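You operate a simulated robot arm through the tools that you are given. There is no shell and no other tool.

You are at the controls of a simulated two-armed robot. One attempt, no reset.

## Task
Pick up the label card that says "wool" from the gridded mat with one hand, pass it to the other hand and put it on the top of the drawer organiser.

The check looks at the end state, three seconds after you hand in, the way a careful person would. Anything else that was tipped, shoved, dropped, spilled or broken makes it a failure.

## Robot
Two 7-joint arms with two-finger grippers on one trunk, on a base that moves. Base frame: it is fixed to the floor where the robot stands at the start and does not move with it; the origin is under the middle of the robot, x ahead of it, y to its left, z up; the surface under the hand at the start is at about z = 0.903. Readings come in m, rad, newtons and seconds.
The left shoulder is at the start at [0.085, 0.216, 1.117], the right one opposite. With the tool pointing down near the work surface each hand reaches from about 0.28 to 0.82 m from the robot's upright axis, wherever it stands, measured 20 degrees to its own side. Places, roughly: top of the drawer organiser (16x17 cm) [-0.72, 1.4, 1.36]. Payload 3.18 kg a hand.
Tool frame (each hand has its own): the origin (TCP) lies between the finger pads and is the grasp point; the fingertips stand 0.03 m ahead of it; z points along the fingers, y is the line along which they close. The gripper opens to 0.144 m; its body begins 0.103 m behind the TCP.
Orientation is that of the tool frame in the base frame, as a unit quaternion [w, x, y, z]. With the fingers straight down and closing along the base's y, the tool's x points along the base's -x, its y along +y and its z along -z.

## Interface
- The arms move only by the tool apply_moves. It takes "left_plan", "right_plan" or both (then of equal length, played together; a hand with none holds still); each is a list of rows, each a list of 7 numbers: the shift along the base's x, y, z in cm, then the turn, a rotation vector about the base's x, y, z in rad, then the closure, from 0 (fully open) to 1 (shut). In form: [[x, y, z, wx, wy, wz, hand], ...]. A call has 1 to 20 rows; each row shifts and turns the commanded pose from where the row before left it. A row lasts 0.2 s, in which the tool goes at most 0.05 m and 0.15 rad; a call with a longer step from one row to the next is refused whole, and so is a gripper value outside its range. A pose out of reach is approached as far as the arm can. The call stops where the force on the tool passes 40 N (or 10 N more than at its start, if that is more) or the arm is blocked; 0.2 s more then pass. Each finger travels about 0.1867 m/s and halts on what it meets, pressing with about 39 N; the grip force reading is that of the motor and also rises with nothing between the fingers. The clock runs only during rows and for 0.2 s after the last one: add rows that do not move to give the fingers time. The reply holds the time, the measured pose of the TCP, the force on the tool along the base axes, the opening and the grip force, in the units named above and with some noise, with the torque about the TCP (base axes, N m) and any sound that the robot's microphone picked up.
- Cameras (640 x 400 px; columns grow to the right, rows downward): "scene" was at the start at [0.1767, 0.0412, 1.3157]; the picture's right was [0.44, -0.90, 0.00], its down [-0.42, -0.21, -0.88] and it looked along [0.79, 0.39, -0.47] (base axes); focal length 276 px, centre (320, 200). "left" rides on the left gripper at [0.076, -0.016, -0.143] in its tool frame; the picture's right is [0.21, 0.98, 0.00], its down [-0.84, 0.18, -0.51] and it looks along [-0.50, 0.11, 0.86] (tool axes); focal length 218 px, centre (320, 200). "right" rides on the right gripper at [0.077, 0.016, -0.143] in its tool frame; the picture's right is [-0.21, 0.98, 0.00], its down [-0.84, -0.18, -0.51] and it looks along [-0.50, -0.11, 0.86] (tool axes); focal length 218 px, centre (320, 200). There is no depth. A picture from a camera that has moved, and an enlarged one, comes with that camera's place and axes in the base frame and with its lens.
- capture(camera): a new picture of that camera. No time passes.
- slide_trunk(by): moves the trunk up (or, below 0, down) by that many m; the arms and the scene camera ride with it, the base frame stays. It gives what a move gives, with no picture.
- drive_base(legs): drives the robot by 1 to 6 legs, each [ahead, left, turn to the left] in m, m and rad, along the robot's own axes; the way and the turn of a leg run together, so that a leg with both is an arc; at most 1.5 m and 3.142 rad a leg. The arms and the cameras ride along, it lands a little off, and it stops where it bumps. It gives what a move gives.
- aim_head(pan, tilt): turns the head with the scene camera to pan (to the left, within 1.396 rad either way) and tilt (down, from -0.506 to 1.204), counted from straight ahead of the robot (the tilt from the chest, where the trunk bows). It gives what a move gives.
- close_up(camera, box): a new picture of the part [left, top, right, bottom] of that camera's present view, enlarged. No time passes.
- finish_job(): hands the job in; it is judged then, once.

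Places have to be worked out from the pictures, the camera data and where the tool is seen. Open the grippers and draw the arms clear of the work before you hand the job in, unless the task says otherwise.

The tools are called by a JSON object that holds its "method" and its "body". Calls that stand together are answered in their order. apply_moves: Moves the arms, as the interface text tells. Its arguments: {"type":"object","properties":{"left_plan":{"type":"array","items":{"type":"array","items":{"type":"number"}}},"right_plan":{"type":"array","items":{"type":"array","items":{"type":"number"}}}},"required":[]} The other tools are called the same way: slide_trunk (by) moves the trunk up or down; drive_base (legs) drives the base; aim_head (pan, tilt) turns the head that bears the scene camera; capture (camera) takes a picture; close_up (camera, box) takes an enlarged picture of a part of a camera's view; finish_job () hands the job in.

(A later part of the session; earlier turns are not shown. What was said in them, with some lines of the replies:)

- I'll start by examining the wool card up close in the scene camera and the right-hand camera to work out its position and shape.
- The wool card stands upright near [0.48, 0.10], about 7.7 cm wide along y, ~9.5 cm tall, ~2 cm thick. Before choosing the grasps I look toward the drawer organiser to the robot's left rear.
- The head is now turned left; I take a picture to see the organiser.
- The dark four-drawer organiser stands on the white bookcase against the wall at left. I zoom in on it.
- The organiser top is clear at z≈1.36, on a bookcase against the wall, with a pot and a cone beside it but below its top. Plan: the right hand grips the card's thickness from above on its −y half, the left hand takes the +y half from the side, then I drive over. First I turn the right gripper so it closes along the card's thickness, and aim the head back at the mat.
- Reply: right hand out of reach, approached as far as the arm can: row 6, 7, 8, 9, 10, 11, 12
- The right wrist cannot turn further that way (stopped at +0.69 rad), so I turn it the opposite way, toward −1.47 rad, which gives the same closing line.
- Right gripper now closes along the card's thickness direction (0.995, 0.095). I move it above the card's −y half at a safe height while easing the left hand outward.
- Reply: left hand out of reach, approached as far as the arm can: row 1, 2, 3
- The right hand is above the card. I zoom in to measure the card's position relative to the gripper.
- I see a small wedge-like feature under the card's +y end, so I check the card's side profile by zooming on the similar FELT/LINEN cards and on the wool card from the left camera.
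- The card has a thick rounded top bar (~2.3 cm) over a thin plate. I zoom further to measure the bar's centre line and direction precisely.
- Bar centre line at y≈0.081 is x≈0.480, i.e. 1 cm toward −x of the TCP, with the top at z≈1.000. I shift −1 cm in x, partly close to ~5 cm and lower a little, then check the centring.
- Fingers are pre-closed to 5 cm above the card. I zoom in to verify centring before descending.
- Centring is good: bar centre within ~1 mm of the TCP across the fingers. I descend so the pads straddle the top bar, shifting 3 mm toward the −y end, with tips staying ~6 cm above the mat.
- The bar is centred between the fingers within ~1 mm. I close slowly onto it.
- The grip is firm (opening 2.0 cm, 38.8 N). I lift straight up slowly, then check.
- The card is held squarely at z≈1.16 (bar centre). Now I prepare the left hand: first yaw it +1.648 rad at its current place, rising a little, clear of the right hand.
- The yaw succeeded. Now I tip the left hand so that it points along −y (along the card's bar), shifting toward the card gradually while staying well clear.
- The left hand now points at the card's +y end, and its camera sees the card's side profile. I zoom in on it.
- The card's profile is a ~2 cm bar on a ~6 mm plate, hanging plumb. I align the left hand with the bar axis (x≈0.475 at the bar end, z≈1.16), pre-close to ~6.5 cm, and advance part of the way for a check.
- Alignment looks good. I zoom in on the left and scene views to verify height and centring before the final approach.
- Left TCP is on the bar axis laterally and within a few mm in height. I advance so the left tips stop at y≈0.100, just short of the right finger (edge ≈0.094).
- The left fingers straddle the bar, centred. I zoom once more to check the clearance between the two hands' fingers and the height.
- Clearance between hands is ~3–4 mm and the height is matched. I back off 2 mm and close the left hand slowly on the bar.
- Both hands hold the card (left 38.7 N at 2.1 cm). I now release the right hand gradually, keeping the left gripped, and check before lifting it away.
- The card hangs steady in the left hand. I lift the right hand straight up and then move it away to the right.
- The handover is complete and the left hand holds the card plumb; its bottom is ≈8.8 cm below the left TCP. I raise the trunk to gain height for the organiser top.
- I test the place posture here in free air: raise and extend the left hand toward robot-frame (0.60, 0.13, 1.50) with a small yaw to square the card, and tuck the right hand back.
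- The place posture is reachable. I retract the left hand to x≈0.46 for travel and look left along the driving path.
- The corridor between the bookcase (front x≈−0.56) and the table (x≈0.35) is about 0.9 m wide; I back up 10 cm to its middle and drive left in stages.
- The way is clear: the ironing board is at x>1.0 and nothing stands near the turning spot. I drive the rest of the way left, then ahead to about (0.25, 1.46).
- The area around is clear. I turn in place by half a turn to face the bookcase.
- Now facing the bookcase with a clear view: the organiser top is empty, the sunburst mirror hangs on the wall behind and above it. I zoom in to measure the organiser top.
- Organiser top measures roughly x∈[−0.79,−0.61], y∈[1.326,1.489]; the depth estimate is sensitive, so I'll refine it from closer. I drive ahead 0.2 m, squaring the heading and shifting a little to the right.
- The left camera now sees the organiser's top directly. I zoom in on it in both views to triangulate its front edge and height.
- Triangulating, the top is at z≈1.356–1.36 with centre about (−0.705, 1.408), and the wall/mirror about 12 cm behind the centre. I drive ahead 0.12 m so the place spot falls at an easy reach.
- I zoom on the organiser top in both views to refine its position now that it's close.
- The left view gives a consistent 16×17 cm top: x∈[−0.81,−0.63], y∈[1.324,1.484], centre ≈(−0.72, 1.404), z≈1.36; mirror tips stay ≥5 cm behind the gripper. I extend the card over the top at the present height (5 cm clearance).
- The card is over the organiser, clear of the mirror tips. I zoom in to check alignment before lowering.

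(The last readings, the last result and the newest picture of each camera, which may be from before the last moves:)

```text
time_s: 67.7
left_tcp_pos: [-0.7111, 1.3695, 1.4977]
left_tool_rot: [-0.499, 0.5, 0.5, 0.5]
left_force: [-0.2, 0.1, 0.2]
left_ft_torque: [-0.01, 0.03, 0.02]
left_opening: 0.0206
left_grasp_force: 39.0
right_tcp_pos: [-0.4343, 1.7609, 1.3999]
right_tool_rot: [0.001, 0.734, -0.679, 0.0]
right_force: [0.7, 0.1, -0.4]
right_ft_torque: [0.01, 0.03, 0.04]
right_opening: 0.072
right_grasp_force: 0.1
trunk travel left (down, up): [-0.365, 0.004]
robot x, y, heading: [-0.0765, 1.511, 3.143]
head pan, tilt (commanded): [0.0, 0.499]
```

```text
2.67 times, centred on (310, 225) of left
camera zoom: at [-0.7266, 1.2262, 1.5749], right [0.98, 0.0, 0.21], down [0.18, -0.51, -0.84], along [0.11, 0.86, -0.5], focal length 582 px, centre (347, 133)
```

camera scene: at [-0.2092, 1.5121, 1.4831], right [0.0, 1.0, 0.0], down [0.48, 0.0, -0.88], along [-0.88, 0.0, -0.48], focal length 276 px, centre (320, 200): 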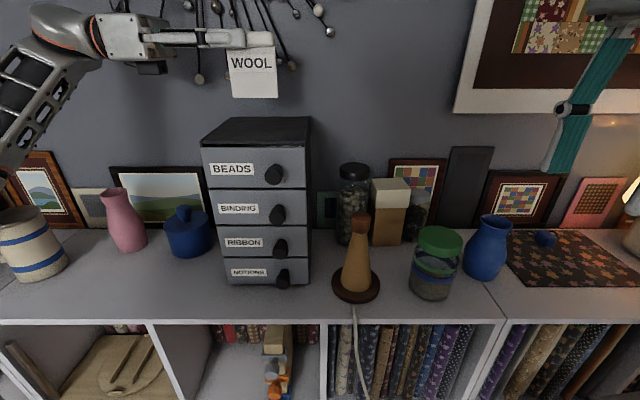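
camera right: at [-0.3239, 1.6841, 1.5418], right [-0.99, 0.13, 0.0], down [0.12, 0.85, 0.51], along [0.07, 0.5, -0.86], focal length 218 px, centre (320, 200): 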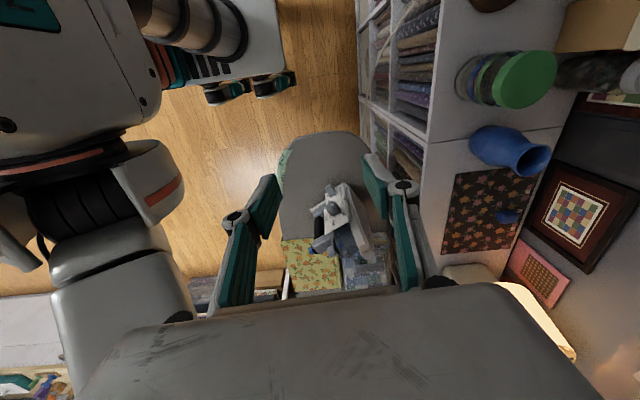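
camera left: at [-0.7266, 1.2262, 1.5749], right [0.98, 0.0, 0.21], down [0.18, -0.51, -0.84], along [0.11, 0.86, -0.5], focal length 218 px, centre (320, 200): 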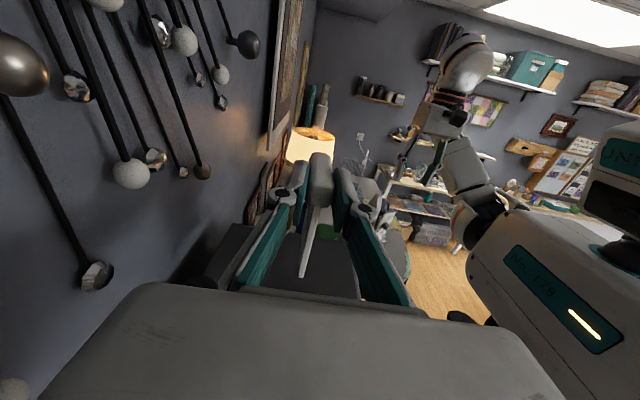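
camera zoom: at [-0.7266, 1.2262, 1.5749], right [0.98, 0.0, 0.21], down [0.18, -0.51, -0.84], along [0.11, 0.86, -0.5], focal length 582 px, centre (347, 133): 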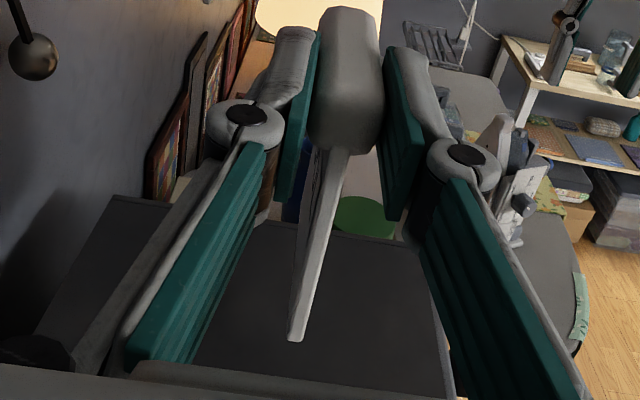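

The card hangs plumb (within ~1°) over the centre of the top. I lower 4.2 cm, leaving under 1 cm to go.

{"method": "apply_moves", "body": {"left_plan": [[0, 0, -1.2, 0, 0, 0, 1], [0, 0, -1.2, 0, 0, 0, 1], [0, 0, -1.0, 0, 0, 0, 1], [0, 0, -0.8, 0, 0, 0, 1], [0, 0, 0, 0, 0, 0, 1]]}}

{"method": "close_up", "body": {"camera": "scene", "box": [160, 20, 352, 140]}}

{"method": "close_up", "body": {"camera": "left", "box": [190, 150, 430, 300]}}

```text
time_s: 68.9
left_tcp_pos: [-0.7115, 1.3718, 1.4558]
left_tool_rot: [-0.5, 0.5, 0.5, 0.5]
left_force: [0.1, -0.6, -0.7]
left_ft_torque: [-0.03, -0.02, 0.0]
left_opening: 0.0206
left_grasp_force: 39.1
right_tcp_pos: [-0.4349, 1.7596, 1.3997]
right_tool_rot: [0.001, 0.734, -0.68, 0.0]
right_force: [0.3, -0.2, 0.4]
right_ft_torque: [-0.02, -0.02, -0.03]
right_opening: 0.0722
right_grasp_force: 0.0
trunk travel left (down, up): [-0.365, 0.004]
robot x, y, heading: [-0.0737, 1.5107, 3.142]
head pan, tilt (commanded): [0.0, 0.499]
```

```text
3.33 times, centred on (256, 80) of scene
camera zoom: at [-0.2097, 1.5127, 1.483], right [0.0, 1.0, 0.0], down [0.48, 0.0, -0.88], along [-0.88, 0.0, -0.48], focal length 922 px, centre (533, 600)
```

zoom: 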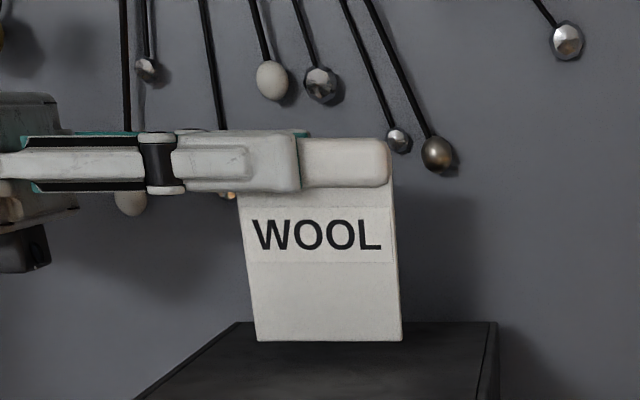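

```text
2.67 times, centred on (310, 225) of left
camera zoom: at [-0.7276, 1.2281, 1.5331], right [0.98, 0.0, 0.21], down [0.18, -0.51, -0.84], along [0.11, 0.86, -0.5], focal length 582 px, centre (347, 133)
```

zoom: 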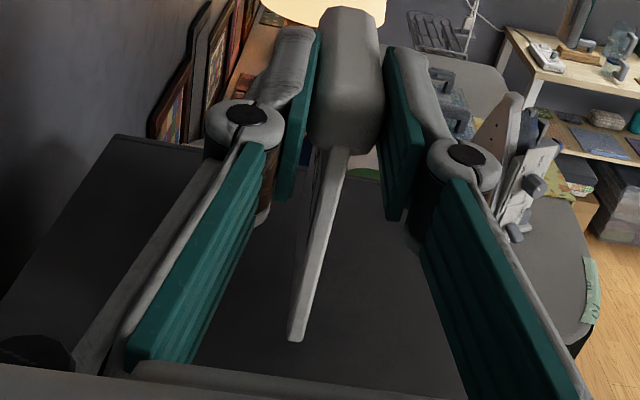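

No contact yet; the card bottom should be ~0.8 cm above the top. I lower in millimetre steps, watching the vertical force.

{"method": "apply_moves", "body": {"left_plan": [[0, 0, -0.2, 0, 0, 0, 1], [0, 0, -0.2, 0, 0, 0, 1], [0, 0, 0, 0, 0, 0, 1]]}}

```text
time_s: 69.7
left_tcp_pos: [-0.7113, 1.3707, 1.4525]
left_tool_rot: [0.501, -0.499, -0.501, -0.499]
left_force: [0.6, -0.1, -0.6]
left_ft_torque: [-0.01, 0.02, 0.04]
left_opening: 0.021
left_grasp_force: 39.4
right_tcp_pos: [-0.4344, 1.7602, 1.3985]
right_tool_rot: [0.0, 0.733, -0.68, -0.001]
right_force: [-1.0, 0.1, 0.2]
right_ft_torque: [0.02, 0.0, 0.0]
right_opening: 0.072
right_grasp_force: 0.1
trunk travel left (down, up): [-0.365, 0.004]
robot x, y, heading: [-0.0813, 1.5105, 3.138]
head pan, tilt (commanded): [0.0, 0.499]
```

Still no contact. Another 2 mm down.

{"method": "apply_moves", "body": {"left_plan": [[0, 0, -0.1, 0, 0, 0, 1], [0, 0, -0.1, 0, 0, 0, 1], [0, 0, 0, 0, 0, 0, 1]]}}

{"method": "close_up", "body": {"camera": "scene", "box": [208, 80, 304, 140]}}

```text
time_s: 70.5
left_tcp_pos: [-0.7113, 1.3709, 1.4509]
left_tool_rot: [-0.5, 0.5, 0.5, 0.5]
left_force: [0.1, 0.0, -0.5]
left_ft_torque: [0.01, 0.0, 0.03]
left_opening: 0.0204
left_grasp_force: 38.8
right_tcp_pos: [-0.4347, 1.7599, 1.3991]
right_tool_rot: [0.0, 0.734, -0.679, 0.001]
right_force: [0.3, 0.1, -0.2]
right_ft_torque: [-0.01, -0.01, 0.0]
right_opening: 0.0722
right_grasp_force: 0.1
trunk travel left (down, up): [-0.365, 0.004]
robot x, y, heading: [-0.0764, 1.5118, 3.144]
head pan, tilt (commanded): [0.0, 0.499]
```

```text
6.67 times, centred on (256, 110) of scene
camera zoom: at [-0.2098, 1.5126, 1.483], right [0.0, 1.0, 0.0], down [0.48, 0.0, -0.88], along [-0.88, 0.0, -0.48], focal length 1843 px, centre (747, 800)
```

zoom: 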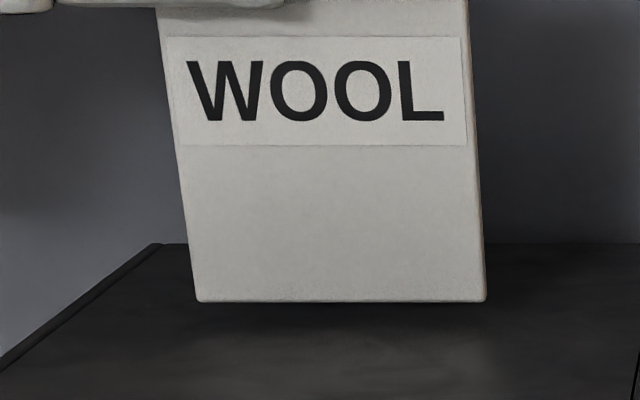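

Still just above the surface. I continue 1.5 mm at a time.

{"method": "apply_moves", "body": {"left_plan": [[0, 0, -0.1, 0, 0, 0, 1], [0, 0, -0.1, 0, 0, 0, 1], [0, 0, 0, 0, 0, 0, 1]]}}

```text
time_s: 71.3
left_tcp_pos: [-0.7108, 1.3711, 1.4495]
left_tool_rot: [-0.5, 0.5, 0.5, 0.5]
left_force: [-0.5, 0.0, 0.1]
left_ft_torque: [0.04, 0.01, -0.02]
left_opening: 0.0207
left_grasp_force: 38.6
right_tcp_pos: [-0.435, 1.7604, 1.399]
right_tool_rot: [-0.001, 0.734, -0.68, 0.0]
right_force: [0.0, -0.5, -0.3]
right_ft_torque: [0.01, -0.02, 0.02]
right_opening: 0.0719
right_grasp_force: 0.1
trunk travel left (down, up): [-0.365, 0.004]
robot x, y, heading: [-0.0768, 1.5137, 3.136]
head pan, tilt (commanded): [0.0, 0.499]
```

No contact yet; another 2 mm.

{"method": "apply_moves", "body": {"left_plan": [[0, 0, -0.1, 0, 0, 0, 1], [0, 0, -0.1, 0, 0, 0, 1], [0, 0, 0, 0, 0, 0, 1]]}}

```text
time_s: 72.1
left_tcp_pos: [-0.7112, 1.3725, 1.4472]
left_tool_rot: [-0.5, 0.5, 0.5, 0.5]
left_force: [-0.1, -0.9, 0.5]
left_ft_torque: [-0.01, 0.0, 0.01]
left_opening: 0.021
left_grasp_force: 38.8
right_tcp_pos: [-0.4347, 1.7599, 1.3996]
right_tool_rot: [0.0, 0.734, -0.679, 0.0]
right_force: [0.0, 0.4, -0.1]
right_ft_torque: [-0.01, -0.01, -0.01]
right_opening: 0.0722
right_grasp_force: 0.0
trunk travel left (down, up): [-0.365, 0.004]
robot x, y, heading: [-0.0795, 1.5112, 3.143]
head pan, tilt (commanded): [0.0, 0.499]
```

Force still at noise level. I go down another 2 mm and look.

{"method": "apply_moves", "body": {"left_plan": [[0, 0, -0.1, 0, 0, 0, 1], [0, 0, -0.1, 0, 0, 0, 1], [0, 0, 0, 0, 0, 0, 1]]}}

{"method": "close_up", "body": {"camera": "scene", "box": [208, 80, 304, 140]}}

{"method": "close_up", "body": {"camera": "left", "box": [250, 200, 378, 280]}}

```text
time_s: 72.9
left_tcp_pos: [-0.7104, 1.3718, 1.4459]
left_tool_rot: [-0.5, 0.5, 0.5, 0.5]
left_force: [-1.2, -0.7, 1.4]
left_ft_torque: [-0.02, 0.01, 0.01]
left_opening: 0.0207
left_grasp_force: 39.5
right_tcp_pos: [-0.4348, 1.7599, 1.3997]
right_tool_rot: [0.0, 0.734, -0.68, 0.001]
right_force: [-0.4, 0.0, -0.2]
right_ft_torque: [0.01, 0.01, 0.02]
right_opening: 0.0721
right_grasp_force: 0.1
trunk travel left (down, up): [-0.365, 0.004]
robot x, y, heading: [-0.0788, 1.5107, 3.14]
head pan, tilt (commanded): [0.0, 0.499]
```

```text
6.67 times, centred on (256, 110) of scene
camera zoom: at [-0.2097, 1.5125, 1.483], right [0.0, 1.0, 0.0], down [0.48, 0.0, -0.88], along [-0.88, 0.0, -0.48], focal length 1843 px, centre (747, 800)
```

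zoom: 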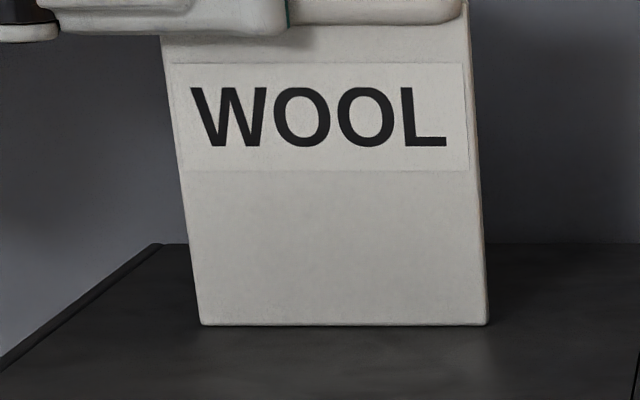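

```text
5.00 times, centred on (314, 240) of left
camera zoom: at [-0.7264, 1.2283, 1.5218], right [0.98, 0.0, 0.21], down [0.18, -0.51, -0.84], along [0.11, 0.86, -0.5], focal length 1091 px, centre (350, 0)
```

zoom: 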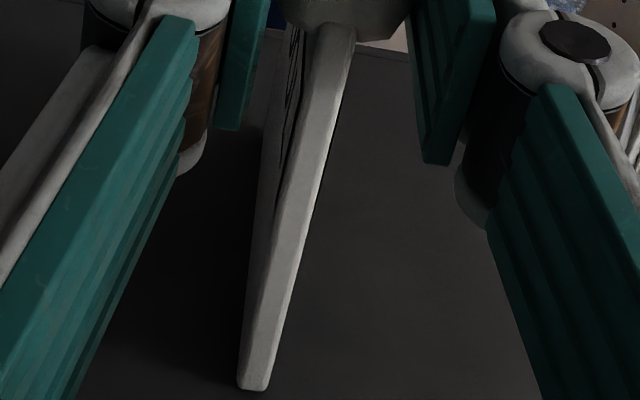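

Looks like first touch (Fz ≈ +1.4 N, gap vanished in the image). One more millimetre to confirm seating.

{"method": "apply_moves", "body": {"left_plan": [[0, 0, -0.1, 0, 0, 0, 1], [0, 0, 0, 0, 0, 0, 1], [0, 0, 0, 0, 0, 0, 1]]}}

```text
time_s: 73.7
left_tcp_pos: [-0.7104, 1.3722, 1.4452]
left_tool_rot: [-0.5, 0.5, 0.5, 0.5]
left_force: [-0.3, -0.5, 6.6]
left_ft_torque: [0.12, 0.1, 0.04]
left_opening: 0.0205
left_grasp_force: 39.0
right_tcp_pos: [-0.4354, 1.761, 1.4]
right_tool_rot: [0.001, 0.734, -0.679, 0.0]
right_force: [-0.4, -0.2, -0.3]
right_ft_torque: [-0.01, 0.01, 0.01]
right_opening: 0.0722
right_grasp_force: 0.1
trunk travel left (down, up): [-0.365, 0.004]
robot x, y, heading: [-0.0791, 1.5123, 3.149]
head pan, tilt (commanded): [0.0, 0.499]
```

Seated: Fz = 6.6 N. I ease up 0.7 mm to relieve the pressure, then open the left fingers in tiny steps to ~3 cm so they still act as guards, and check that the card stands.

{"method": "apply_moves", "body": {"left_plan": [[0, 0, 0.07, 0, 0, 0, 1], [0, 0, 0, 0, 0, 0, 1]]}}

```text
time_s: 74.3
left_tcp_pos: [-0.7103, 1.3718, 1.4458]
left_tool_rot: [-0.5, 0.5, 0.499, 0.501]
left_force: [1.2, 0.6, 5.6]
left_ft_torque: [0.21, 0.01, 0.0]
left_opening: 0.0208
left_grasp_force: 39.0
right_tcp_pos: [-0.4353, 1.7607, 1.3986]
right_tool_rot: [0.001, 0.734, -0.68, -0.001]
right_force: [-0.1, -0.2, 0.1]
right_ft_torque: [0.0, 0.0, -0.04]
right_opening: 0.0721
right_grasp_force: 0.0
trunk travel left (down, up): [-0.365, 0.004]
robot x, y, heading: [-0.0764, 1.5116, 3.14]
head pan, tilt (commanded): [0.0, 0.499]
```

Fz is still 5.6 N with torque consistent with a centred base contact. I ease up a bit more.

{"method": "apply_moves", "body": {"left_plan": [[0, 0, 0.07, 0, 0, 0, 1], [0, 0, 0, 0, 0, 0, 1]]}}

```text
time_s: 74.9
left_tcp_pos: [-0.7117, 1.3712, 1.4449]
left_tool_rot: [-0.5, 0.5, 0.5, 0.5]
left_force: [1.3, 0.3, 2.3]
left_ft_torque: [0.17, -0.05, -0.04]
left_opening: 0.0206
left_grasp_force: 39.1
right_tcp_pos: [-0.4352, 1.76, 1.3989]
right_tool_rot: [0.0, 0.734, -0.679, 0.0]
right_force: [-0.5, 0.7, -0.4]
right_ft_torque: [-0.02, 0.04, 0.02]
right_opening: 0.0719
right_grasp_force: 0.0
trunk travel left (down, up): [-0.365, 0.004]
robot x, y, heading: [-0.0813, 1.5129, 3.14]
head pan, tilt (commanded): [0.0, 0.499]
```

Pressure is down to ~2 N with the base still in contact. Now I open slowly to about 3 cm.

{"method": "apply_moves", "body": {"left_plan": [[0, 0, 0, 0, 0, 0, 0.87], [0, 0, 0, 0, 0, 0, 0.86], [0, 0, 0, 0, 0, 0, 0.855], [0, 0, 0, 0, 0, 0, 0.85], [0, 0, 0, 0, 0, 0, 0.845], [0, 0, 0, 0, 0, 0, 0.84], [0, 0, 0, 0, 0, 0, 0.83], [0, 0, 0, 0, 0, 0, 0.82], [0, 0, 0, 0, 0, 0, 0.81], [0, 0, 0, 0, 0, 0, 0.8], [0, 0, 0, 0, 0, 0, 0.8]]}}

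{"method": "capture", "body": {"camera": "left"}}

{"method": "close_up", "body": {"camera": "left", "box": [230, 140, 390, 240]}}

{"method": "close_up", "body": {"camera": "left", "box": [250, 200, 378, 280]}}

{"method": "close_up", "body": {"camera": "scene", "box": [160, 20, 352, 140]}}

```text
time_s: 77.3
left_tcp_pos: [-0.7109, 1.3713, 1.445]
left_tool_rot: [-0.5, 0.5, 0.5, 0.5]
left_force: [1.0, -0.7, -0.1]
left_ft_torque: [0.03, 0.0, -0.01]
left_opening: 0.0289
left_grasp_force: 0.1
right_tcp_pos: [-0.435, 1.7599, 1.4006]
right_tool_rot: [0.0, 0.734, -0.679, 0.0]
right_force: [0.4, 0.0, -0.4]
right_ft_torque: [-0.03, -0.01, -0.01]
right_opening: 0.072
right_grasp_force: 0.0
trunk travel left (down, up): [-0.365, 0.004]
robot x, y, heading: [-0.0797, 1.5092, 3.142]
head pan, tilt (commanded): [0.0, 0.499]
```

```text
taken
camera left: at [-0.7266, 1.228, 1.5221], right [0.98, 0.0, 0.21], down [0.18, -0.51, -0.84], along [0.11, 0.86, -0.5], focal length 218 px, centre (320, 200)
```

left: 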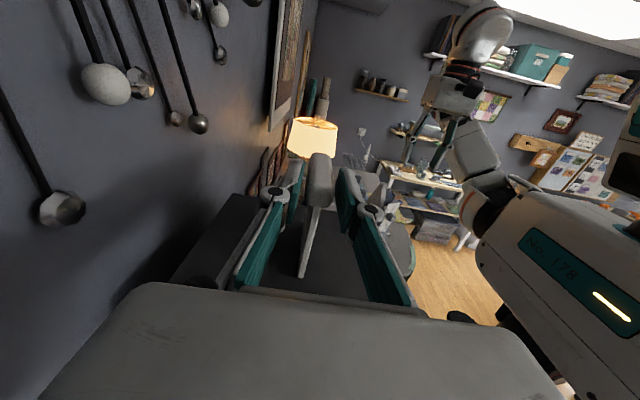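

```text
4.00 times, centred on (310, 190) of left
camera zoom: at [-0.7266, 1.228, 1.5221], right [0.98, 0.0, 0.21], down [0.18, -0.51, -0.84], along [0.11, 0.86, -0.5], focal length 873 px, centre (360, 240)
```

zoom: 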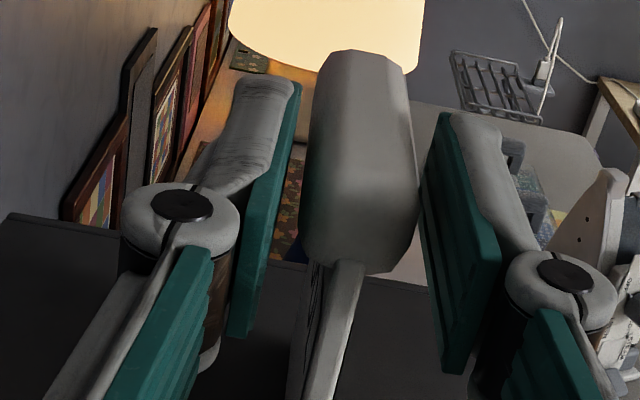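

```text
5.00 times, centred on (314, 240) of left
camera zoom: at [-0.7266, 1.228, 1.5221], right [0.98, 0.0, 0.21], down [0.18, -0.51, -0.84], along [0.11, 0.86, -0.5], focal length 1091 px, centre (350, 0)
```

zoom: 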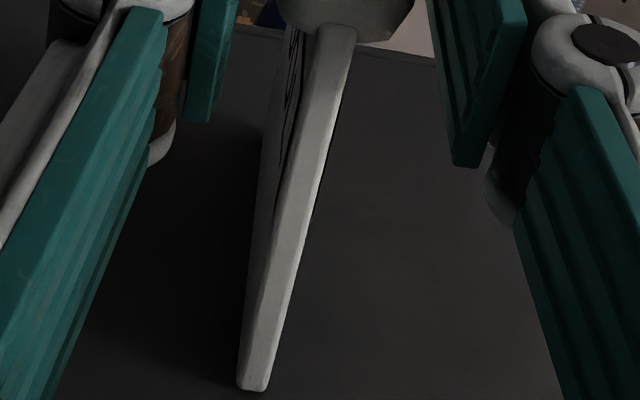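

```text
3.33 times, centred on (256, 80) of scene
camera zoom: at [-0.2098, 1.5126, 1.483], right [0.0, 1.0, 0.0], down [0.48, 0.0, -0.88], along [-0.88, 0.0, -0.48], focal length 922 px, centre (533, 600)
```

zoom: 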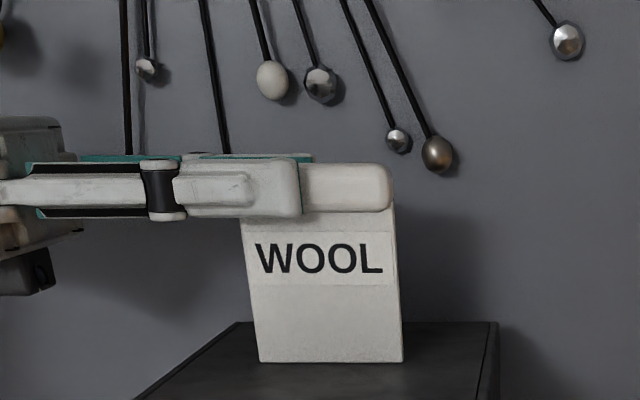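

The card stands on its own with gaps on both sides (grip force 0, position unchanged). I open further slowly to ~5 cm and hold a moment to confirm it stays upright.

{"method": "apply_moves", "body": {"left_plan": [[0, 0, 0, 0, 0, 0, 0.78], [0, 0, 0, 0, 0, 0, 0.76], [0, 0, 0, 0, 0, 0, 0.74], [0, 0, 0, 0, 0, 0, 0.72], [0, 0, 0, 0, 0, 0, 0.7], [0, 0, 0, 0, 0, 0, 0.67], [0, 0, 0, 0, 0, 0, 0.64], [0, 0, 0, 0, 0, 0, 0.62], [0, 0, 0, 0, 0, 0, 0.62], [0, 0, 0, 0, 0, 0, 0.62], [0, 0, 0, 0, 0, 0, 0.62]]}}

{"method": "close_up", "body": {"camera": "left", "box": [230, 140, 390, 240]}}

{"method": "close_up", "body": {"camera": "scene", "box": [160, 20, 352, 140]}}

```text
time_s: 79.7
left_tcp_pos: [-0.7119, 1.3708, 1.4458]
left_tool_rot: [-0.5, 0.5, 0.5, 0.5]
left_force: [0.3, -0.3, 0.4]
left_ft_torque: [0.0, 0.0, -0.04]
left_opening: 0.0547
left_grasp_force: 0.1
right_tcp_pos: [-0.4362, 1.7603, 1.3999]
right_tool_rot: [0.0, 0.734, -0.679, -0.001]
right_force: [0.2, -0.5, 0.3]
right_ft_torque: [-0.02, 0.03, -0.02]
right_opening: 0.0721
right_grasp_force: 0.0
trunk travel left (down, up): [-0.365, 0.004]
robot x, y, heading: [-0.0766, 1.5106, 3.138]
head pan, tilt (commanded): [0.0, 0.499]
```

```text
4.00 times, centred on (310, 190) of left
camera zoom: at [-0.7266, 1.228, 1.5221], right [0.98, 0.0, 0.21], down [0.18, -0.51, -0.84], along [0.11, 0.86, -0.5], focal length 873 px, centre (360, 240)
```

zoom: 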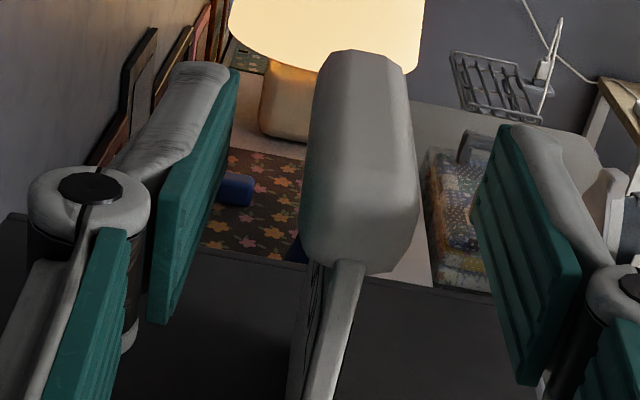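

```text
3.33 times, centred on (256, 80) of scene
camera zoom: at [-0.2098, 1.5125, 1.483], right [0.0, 1.0, 0.0], down [0.48, 0.0, -0.88], along [-0.88, 0.0, -0.48], focal length 922 px, centre (533, 600)
```

zoom: 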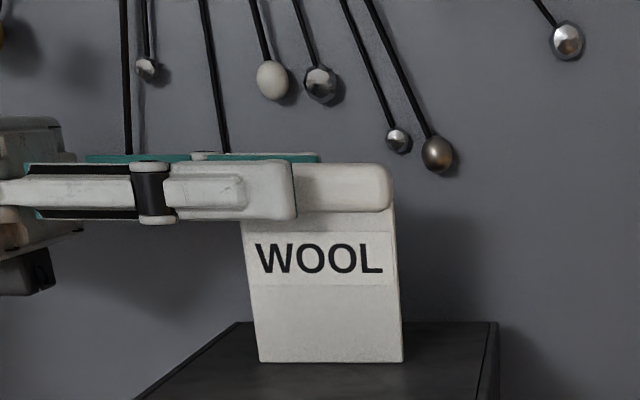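

The card stands free with ~1.7 cm on each side. I withdraw the left hand straight back along its own axis (−y) by 8.5 cm.

{"method": "apply_moves", "body": {"left_plan": [[0, -0.5, 0, 0, 0, 0, 0.62], [0, -1, 0, 0, 0, 0, 0.62], [0, -1.5, 0, 0, 0, 0, 0.62], [0, -1.5, 0, 0, 0, 0, 0.62], [0, -2, 0, 0, 0, 0, 0.62], [0, -2, 0, 0, 0, 0, 0.62], [0, 0, 0, 0, 0, 0, 0.62]]}}

{"method": "capture", "body": {"camera": "left"}}

{"method": "capture", "body": {"camera": "scene"}}

```text
time_s: 81.3
left_tcp_pos: [-0.7094, 1.2854, 1.4451]
left_tool_rot: [-0.499, 0.5, 0.501, 0.5]
left_force: [-0.3, -0.2, 0.4]
left_ft_torque: [0.0, -0.01, 0.0]
left_opening: 0.0546
left_grasp_force: 0.1
right_tcp_pos: [-0.4354, 1.7614, 1.3987]
right_tool_rot: [-0.001, 0.733, -0.68, 0.0]
right_force: [-0.8, -0.1, 1.0]
right_ft_torque: [-0.02, -0.02, 0.02]
right_opening: 0.072
right_grasp_force: 0.0
trunk travel left (down, up): [-0.365, 0.004]
robot x, y, heading: [-0.0766, 1.5109, 3.14]
head pan, tilt (commanded): [0.0, 0.499]
```

```text
taken
camera left: at [-0.7258, 1.1422, 1.5215], right [0.98, 0.0, 0.21], down [0.18, -0.51, -0.84], along [0.11, 0.86, -0.5], focal length 218 px, centre (320, 200)
```

left: 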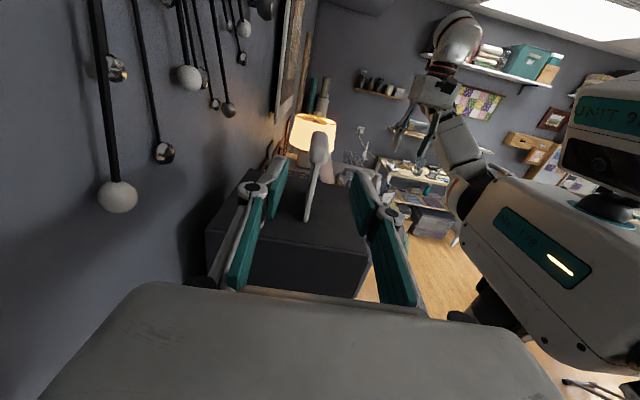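

```text
taken
camera scene: at [-0.2098, 1.513, 1.483], right [0.0, 1.0, 0.0], down [0.48, 0.0, -0.88], along [-0.88, 0.0, -0.48], focal length 276 px, centre (320, 200)
```

scene: 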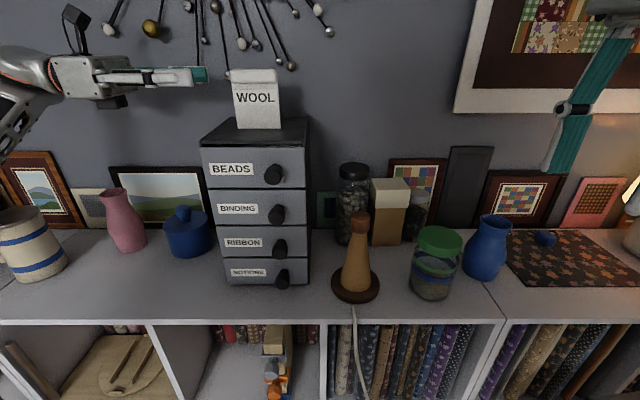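

The card stands upright on the organiser and the left hand is clear of it. I draw the left arm back toward the robot and fully open both grippers.

{"method": "apply_moves", "body": {"left_plan": [[1.5, -0.5, 0.3, 0, 0, 0, 0.62], [3, -0.5, 0.5, 0, 0, 0, 0.62], [3.5, 0, 0.5, 0, 0, 0, 0.62], [3.5, 0, 0.5, 0, 0, 0, 0.62], [3.5, 0, 0, 0, 0, 0, 0.62], [3.5, 0, 0, 0, 0, 0, 0.4], [3.5, 0, 0, 0, 0, 0, 0.2], [0, 0, 0, 0, 0, 0, 0], [0, 0, 0, 0, 0, 0, 0]], "right_plan": [[0, 0, 0, 0, 0, 0, 0.5], [0, 0, 0, 0, 0, 0, 0.5], [0, 0, 0, 0, 0, 0, 0.4], [0, 0, 0, 0, 0, 0, 0.3], [0, 0, 0, 0, 0, 0, 0.2], [0, 0, 0, 0, 0, 0, 0.1], [0, 0, 0, 0, 0, 0, 0], [0, 0, 0, 0, 0, 0, 0], [0, 0, 0, 0, 0, 0, 0]]}}

{"method": "capture", "body": {"camera": "scene"}}

```text
time_s: 83.3
left_tcp_pos: [-0.4912, 1.2768, 1.4628]
left_tool_rot: [-0.5, 0.5, 0.5, 0.5]
left_force: [-0.3, 0.9, -1.0]
left_ft_torque: [-0.01, -0.02, 0.0]
left_opening: 0.144
left_grasp_force: 0.0
right_tcp_pos: [-0.4354, 1.7598, 1.3986]
right_tool_rot: [0.001, 0.734, -0.679, -0.001]
right_force: [-0.4, -0.3, 0.1]
right_ft_torque: [0.04, -0.01, 0.0]
right_opening: 0.1441
right_grasp_force: 0.0
trunk travel left (down, up): [-0.365, 0.004]
robot x, y, heading: [-0.0792, 1.5085, 3.14]
head pan, tilt (commanded): [0.0, 0.499]
```

```text
taken
camera scene: at [-0.2092, 1.5124, 1.4831], right [0.0, 1.0, 0.0], down [0.48, 0.0, -0.88], along [-0.88, 0.0, -0.48], focal length 276 px, centre (320, 200)
```

scene: 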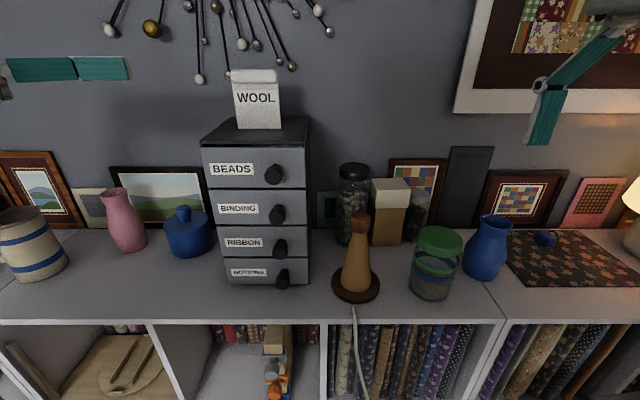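

Everything is undisturbed and the card is upright. I drive back 0.3 m so both arms are well clear, then take a final look.

{"method": "drive_base", "body": {"legs": [[-0.3, 0, 0]]}}

{"method": "capture", "body": {"camera": "scene"}}

{"method": "close_up", "body": {"camera": "scene", "box": [180, 10, 372, 130]}}

```text
time_s: 85.3
left_tcp_pos: [-0.1951, 1.2742, 1.4643]
left_tool_rot: [-0.5, 0.5, 0.5, 0.5]
left_force: [-0.4, 0.0, 0.8]
left_ft_torque: [0.0, -0.02, 0.02]
left_opening: 0.1442
left_grasp_force: 0.0
right_tcp_pos: [-0.1382, 1.76, 1.4]
right_tool_rot: [0.0, 0.733, -0.68, -0.001]
right_force: [1.2, 0.2, -0.8]
right_ft_torque: [-0.01, 0.03, -0.02]
right_opening: 0.1442
right_grasp_force: 0.0
trunk travel left (down, up): [-0.365, 0.004]
robot x, y, heading: [0.221, 1.5092, 3.141]
head pan, tilt (commanded): [0.0, 0.499]
```

```text
taken
camera scene: at [0.0876, 1.5121, 1.4831], right [0.0, 1.0, 0.0], down [0.48, 0.0, -0.88], along [-0.88, 0.0, -0.48], focal length 276 px, centre (320, 200)
```

scene: 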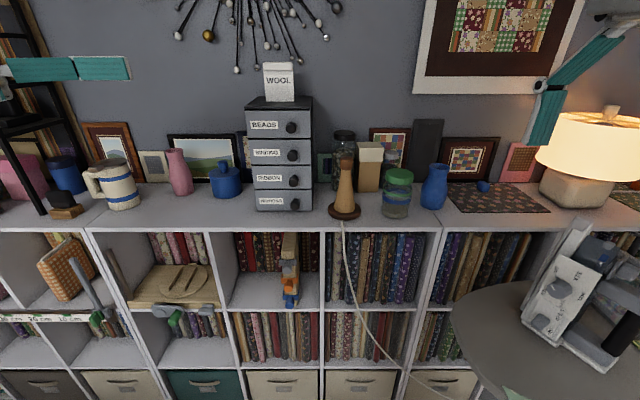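

```text
3.33 times, centred on (276, 70) of scene
camera zoom: at [0.0876, 1.5121, 1.4831], right [0.0, 1.0, 0.0], down [0.48, 0.0, -0.88], along [-0.88, 0.0, -0.48], focal length 922 px, centre (467, 633)
```

zoom: 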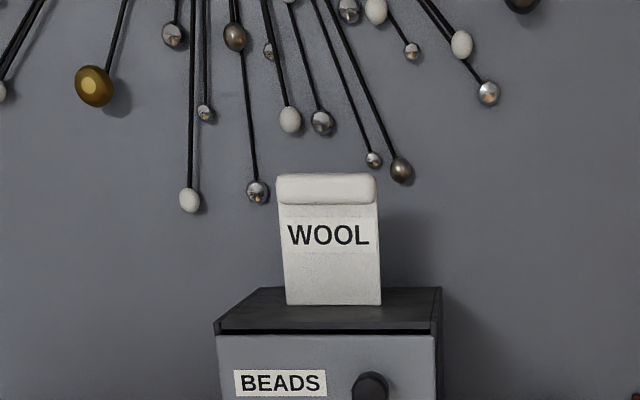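

The wool card stands upright and centred on the organiser. Both grippers are open, the arms are clear, and nothing else has moved. I hand the job in.

{"method": "finish_job", "body": {}}

```text
The job is handed in.
```

The "wool" label card is standing upright near the middle of the top of the drawer organiser, with its text facing the room.

The right hand lifted the card from the gridded mat and passed it to the left hand. I then drove over to the organiser, and the left hand set the card down. After release the card held its position while I opened the fingers and backed the robot away. In the last pictures it was still upright.

In those pictures nothing else on or around the organiser had been moved or tipped. The other cards on the mat, felt and linen, looked undisturbed when I drove away; I didn't look at them again after that. Both grippers are open, and the robot is backed about 0.3 m away with its arms clear.
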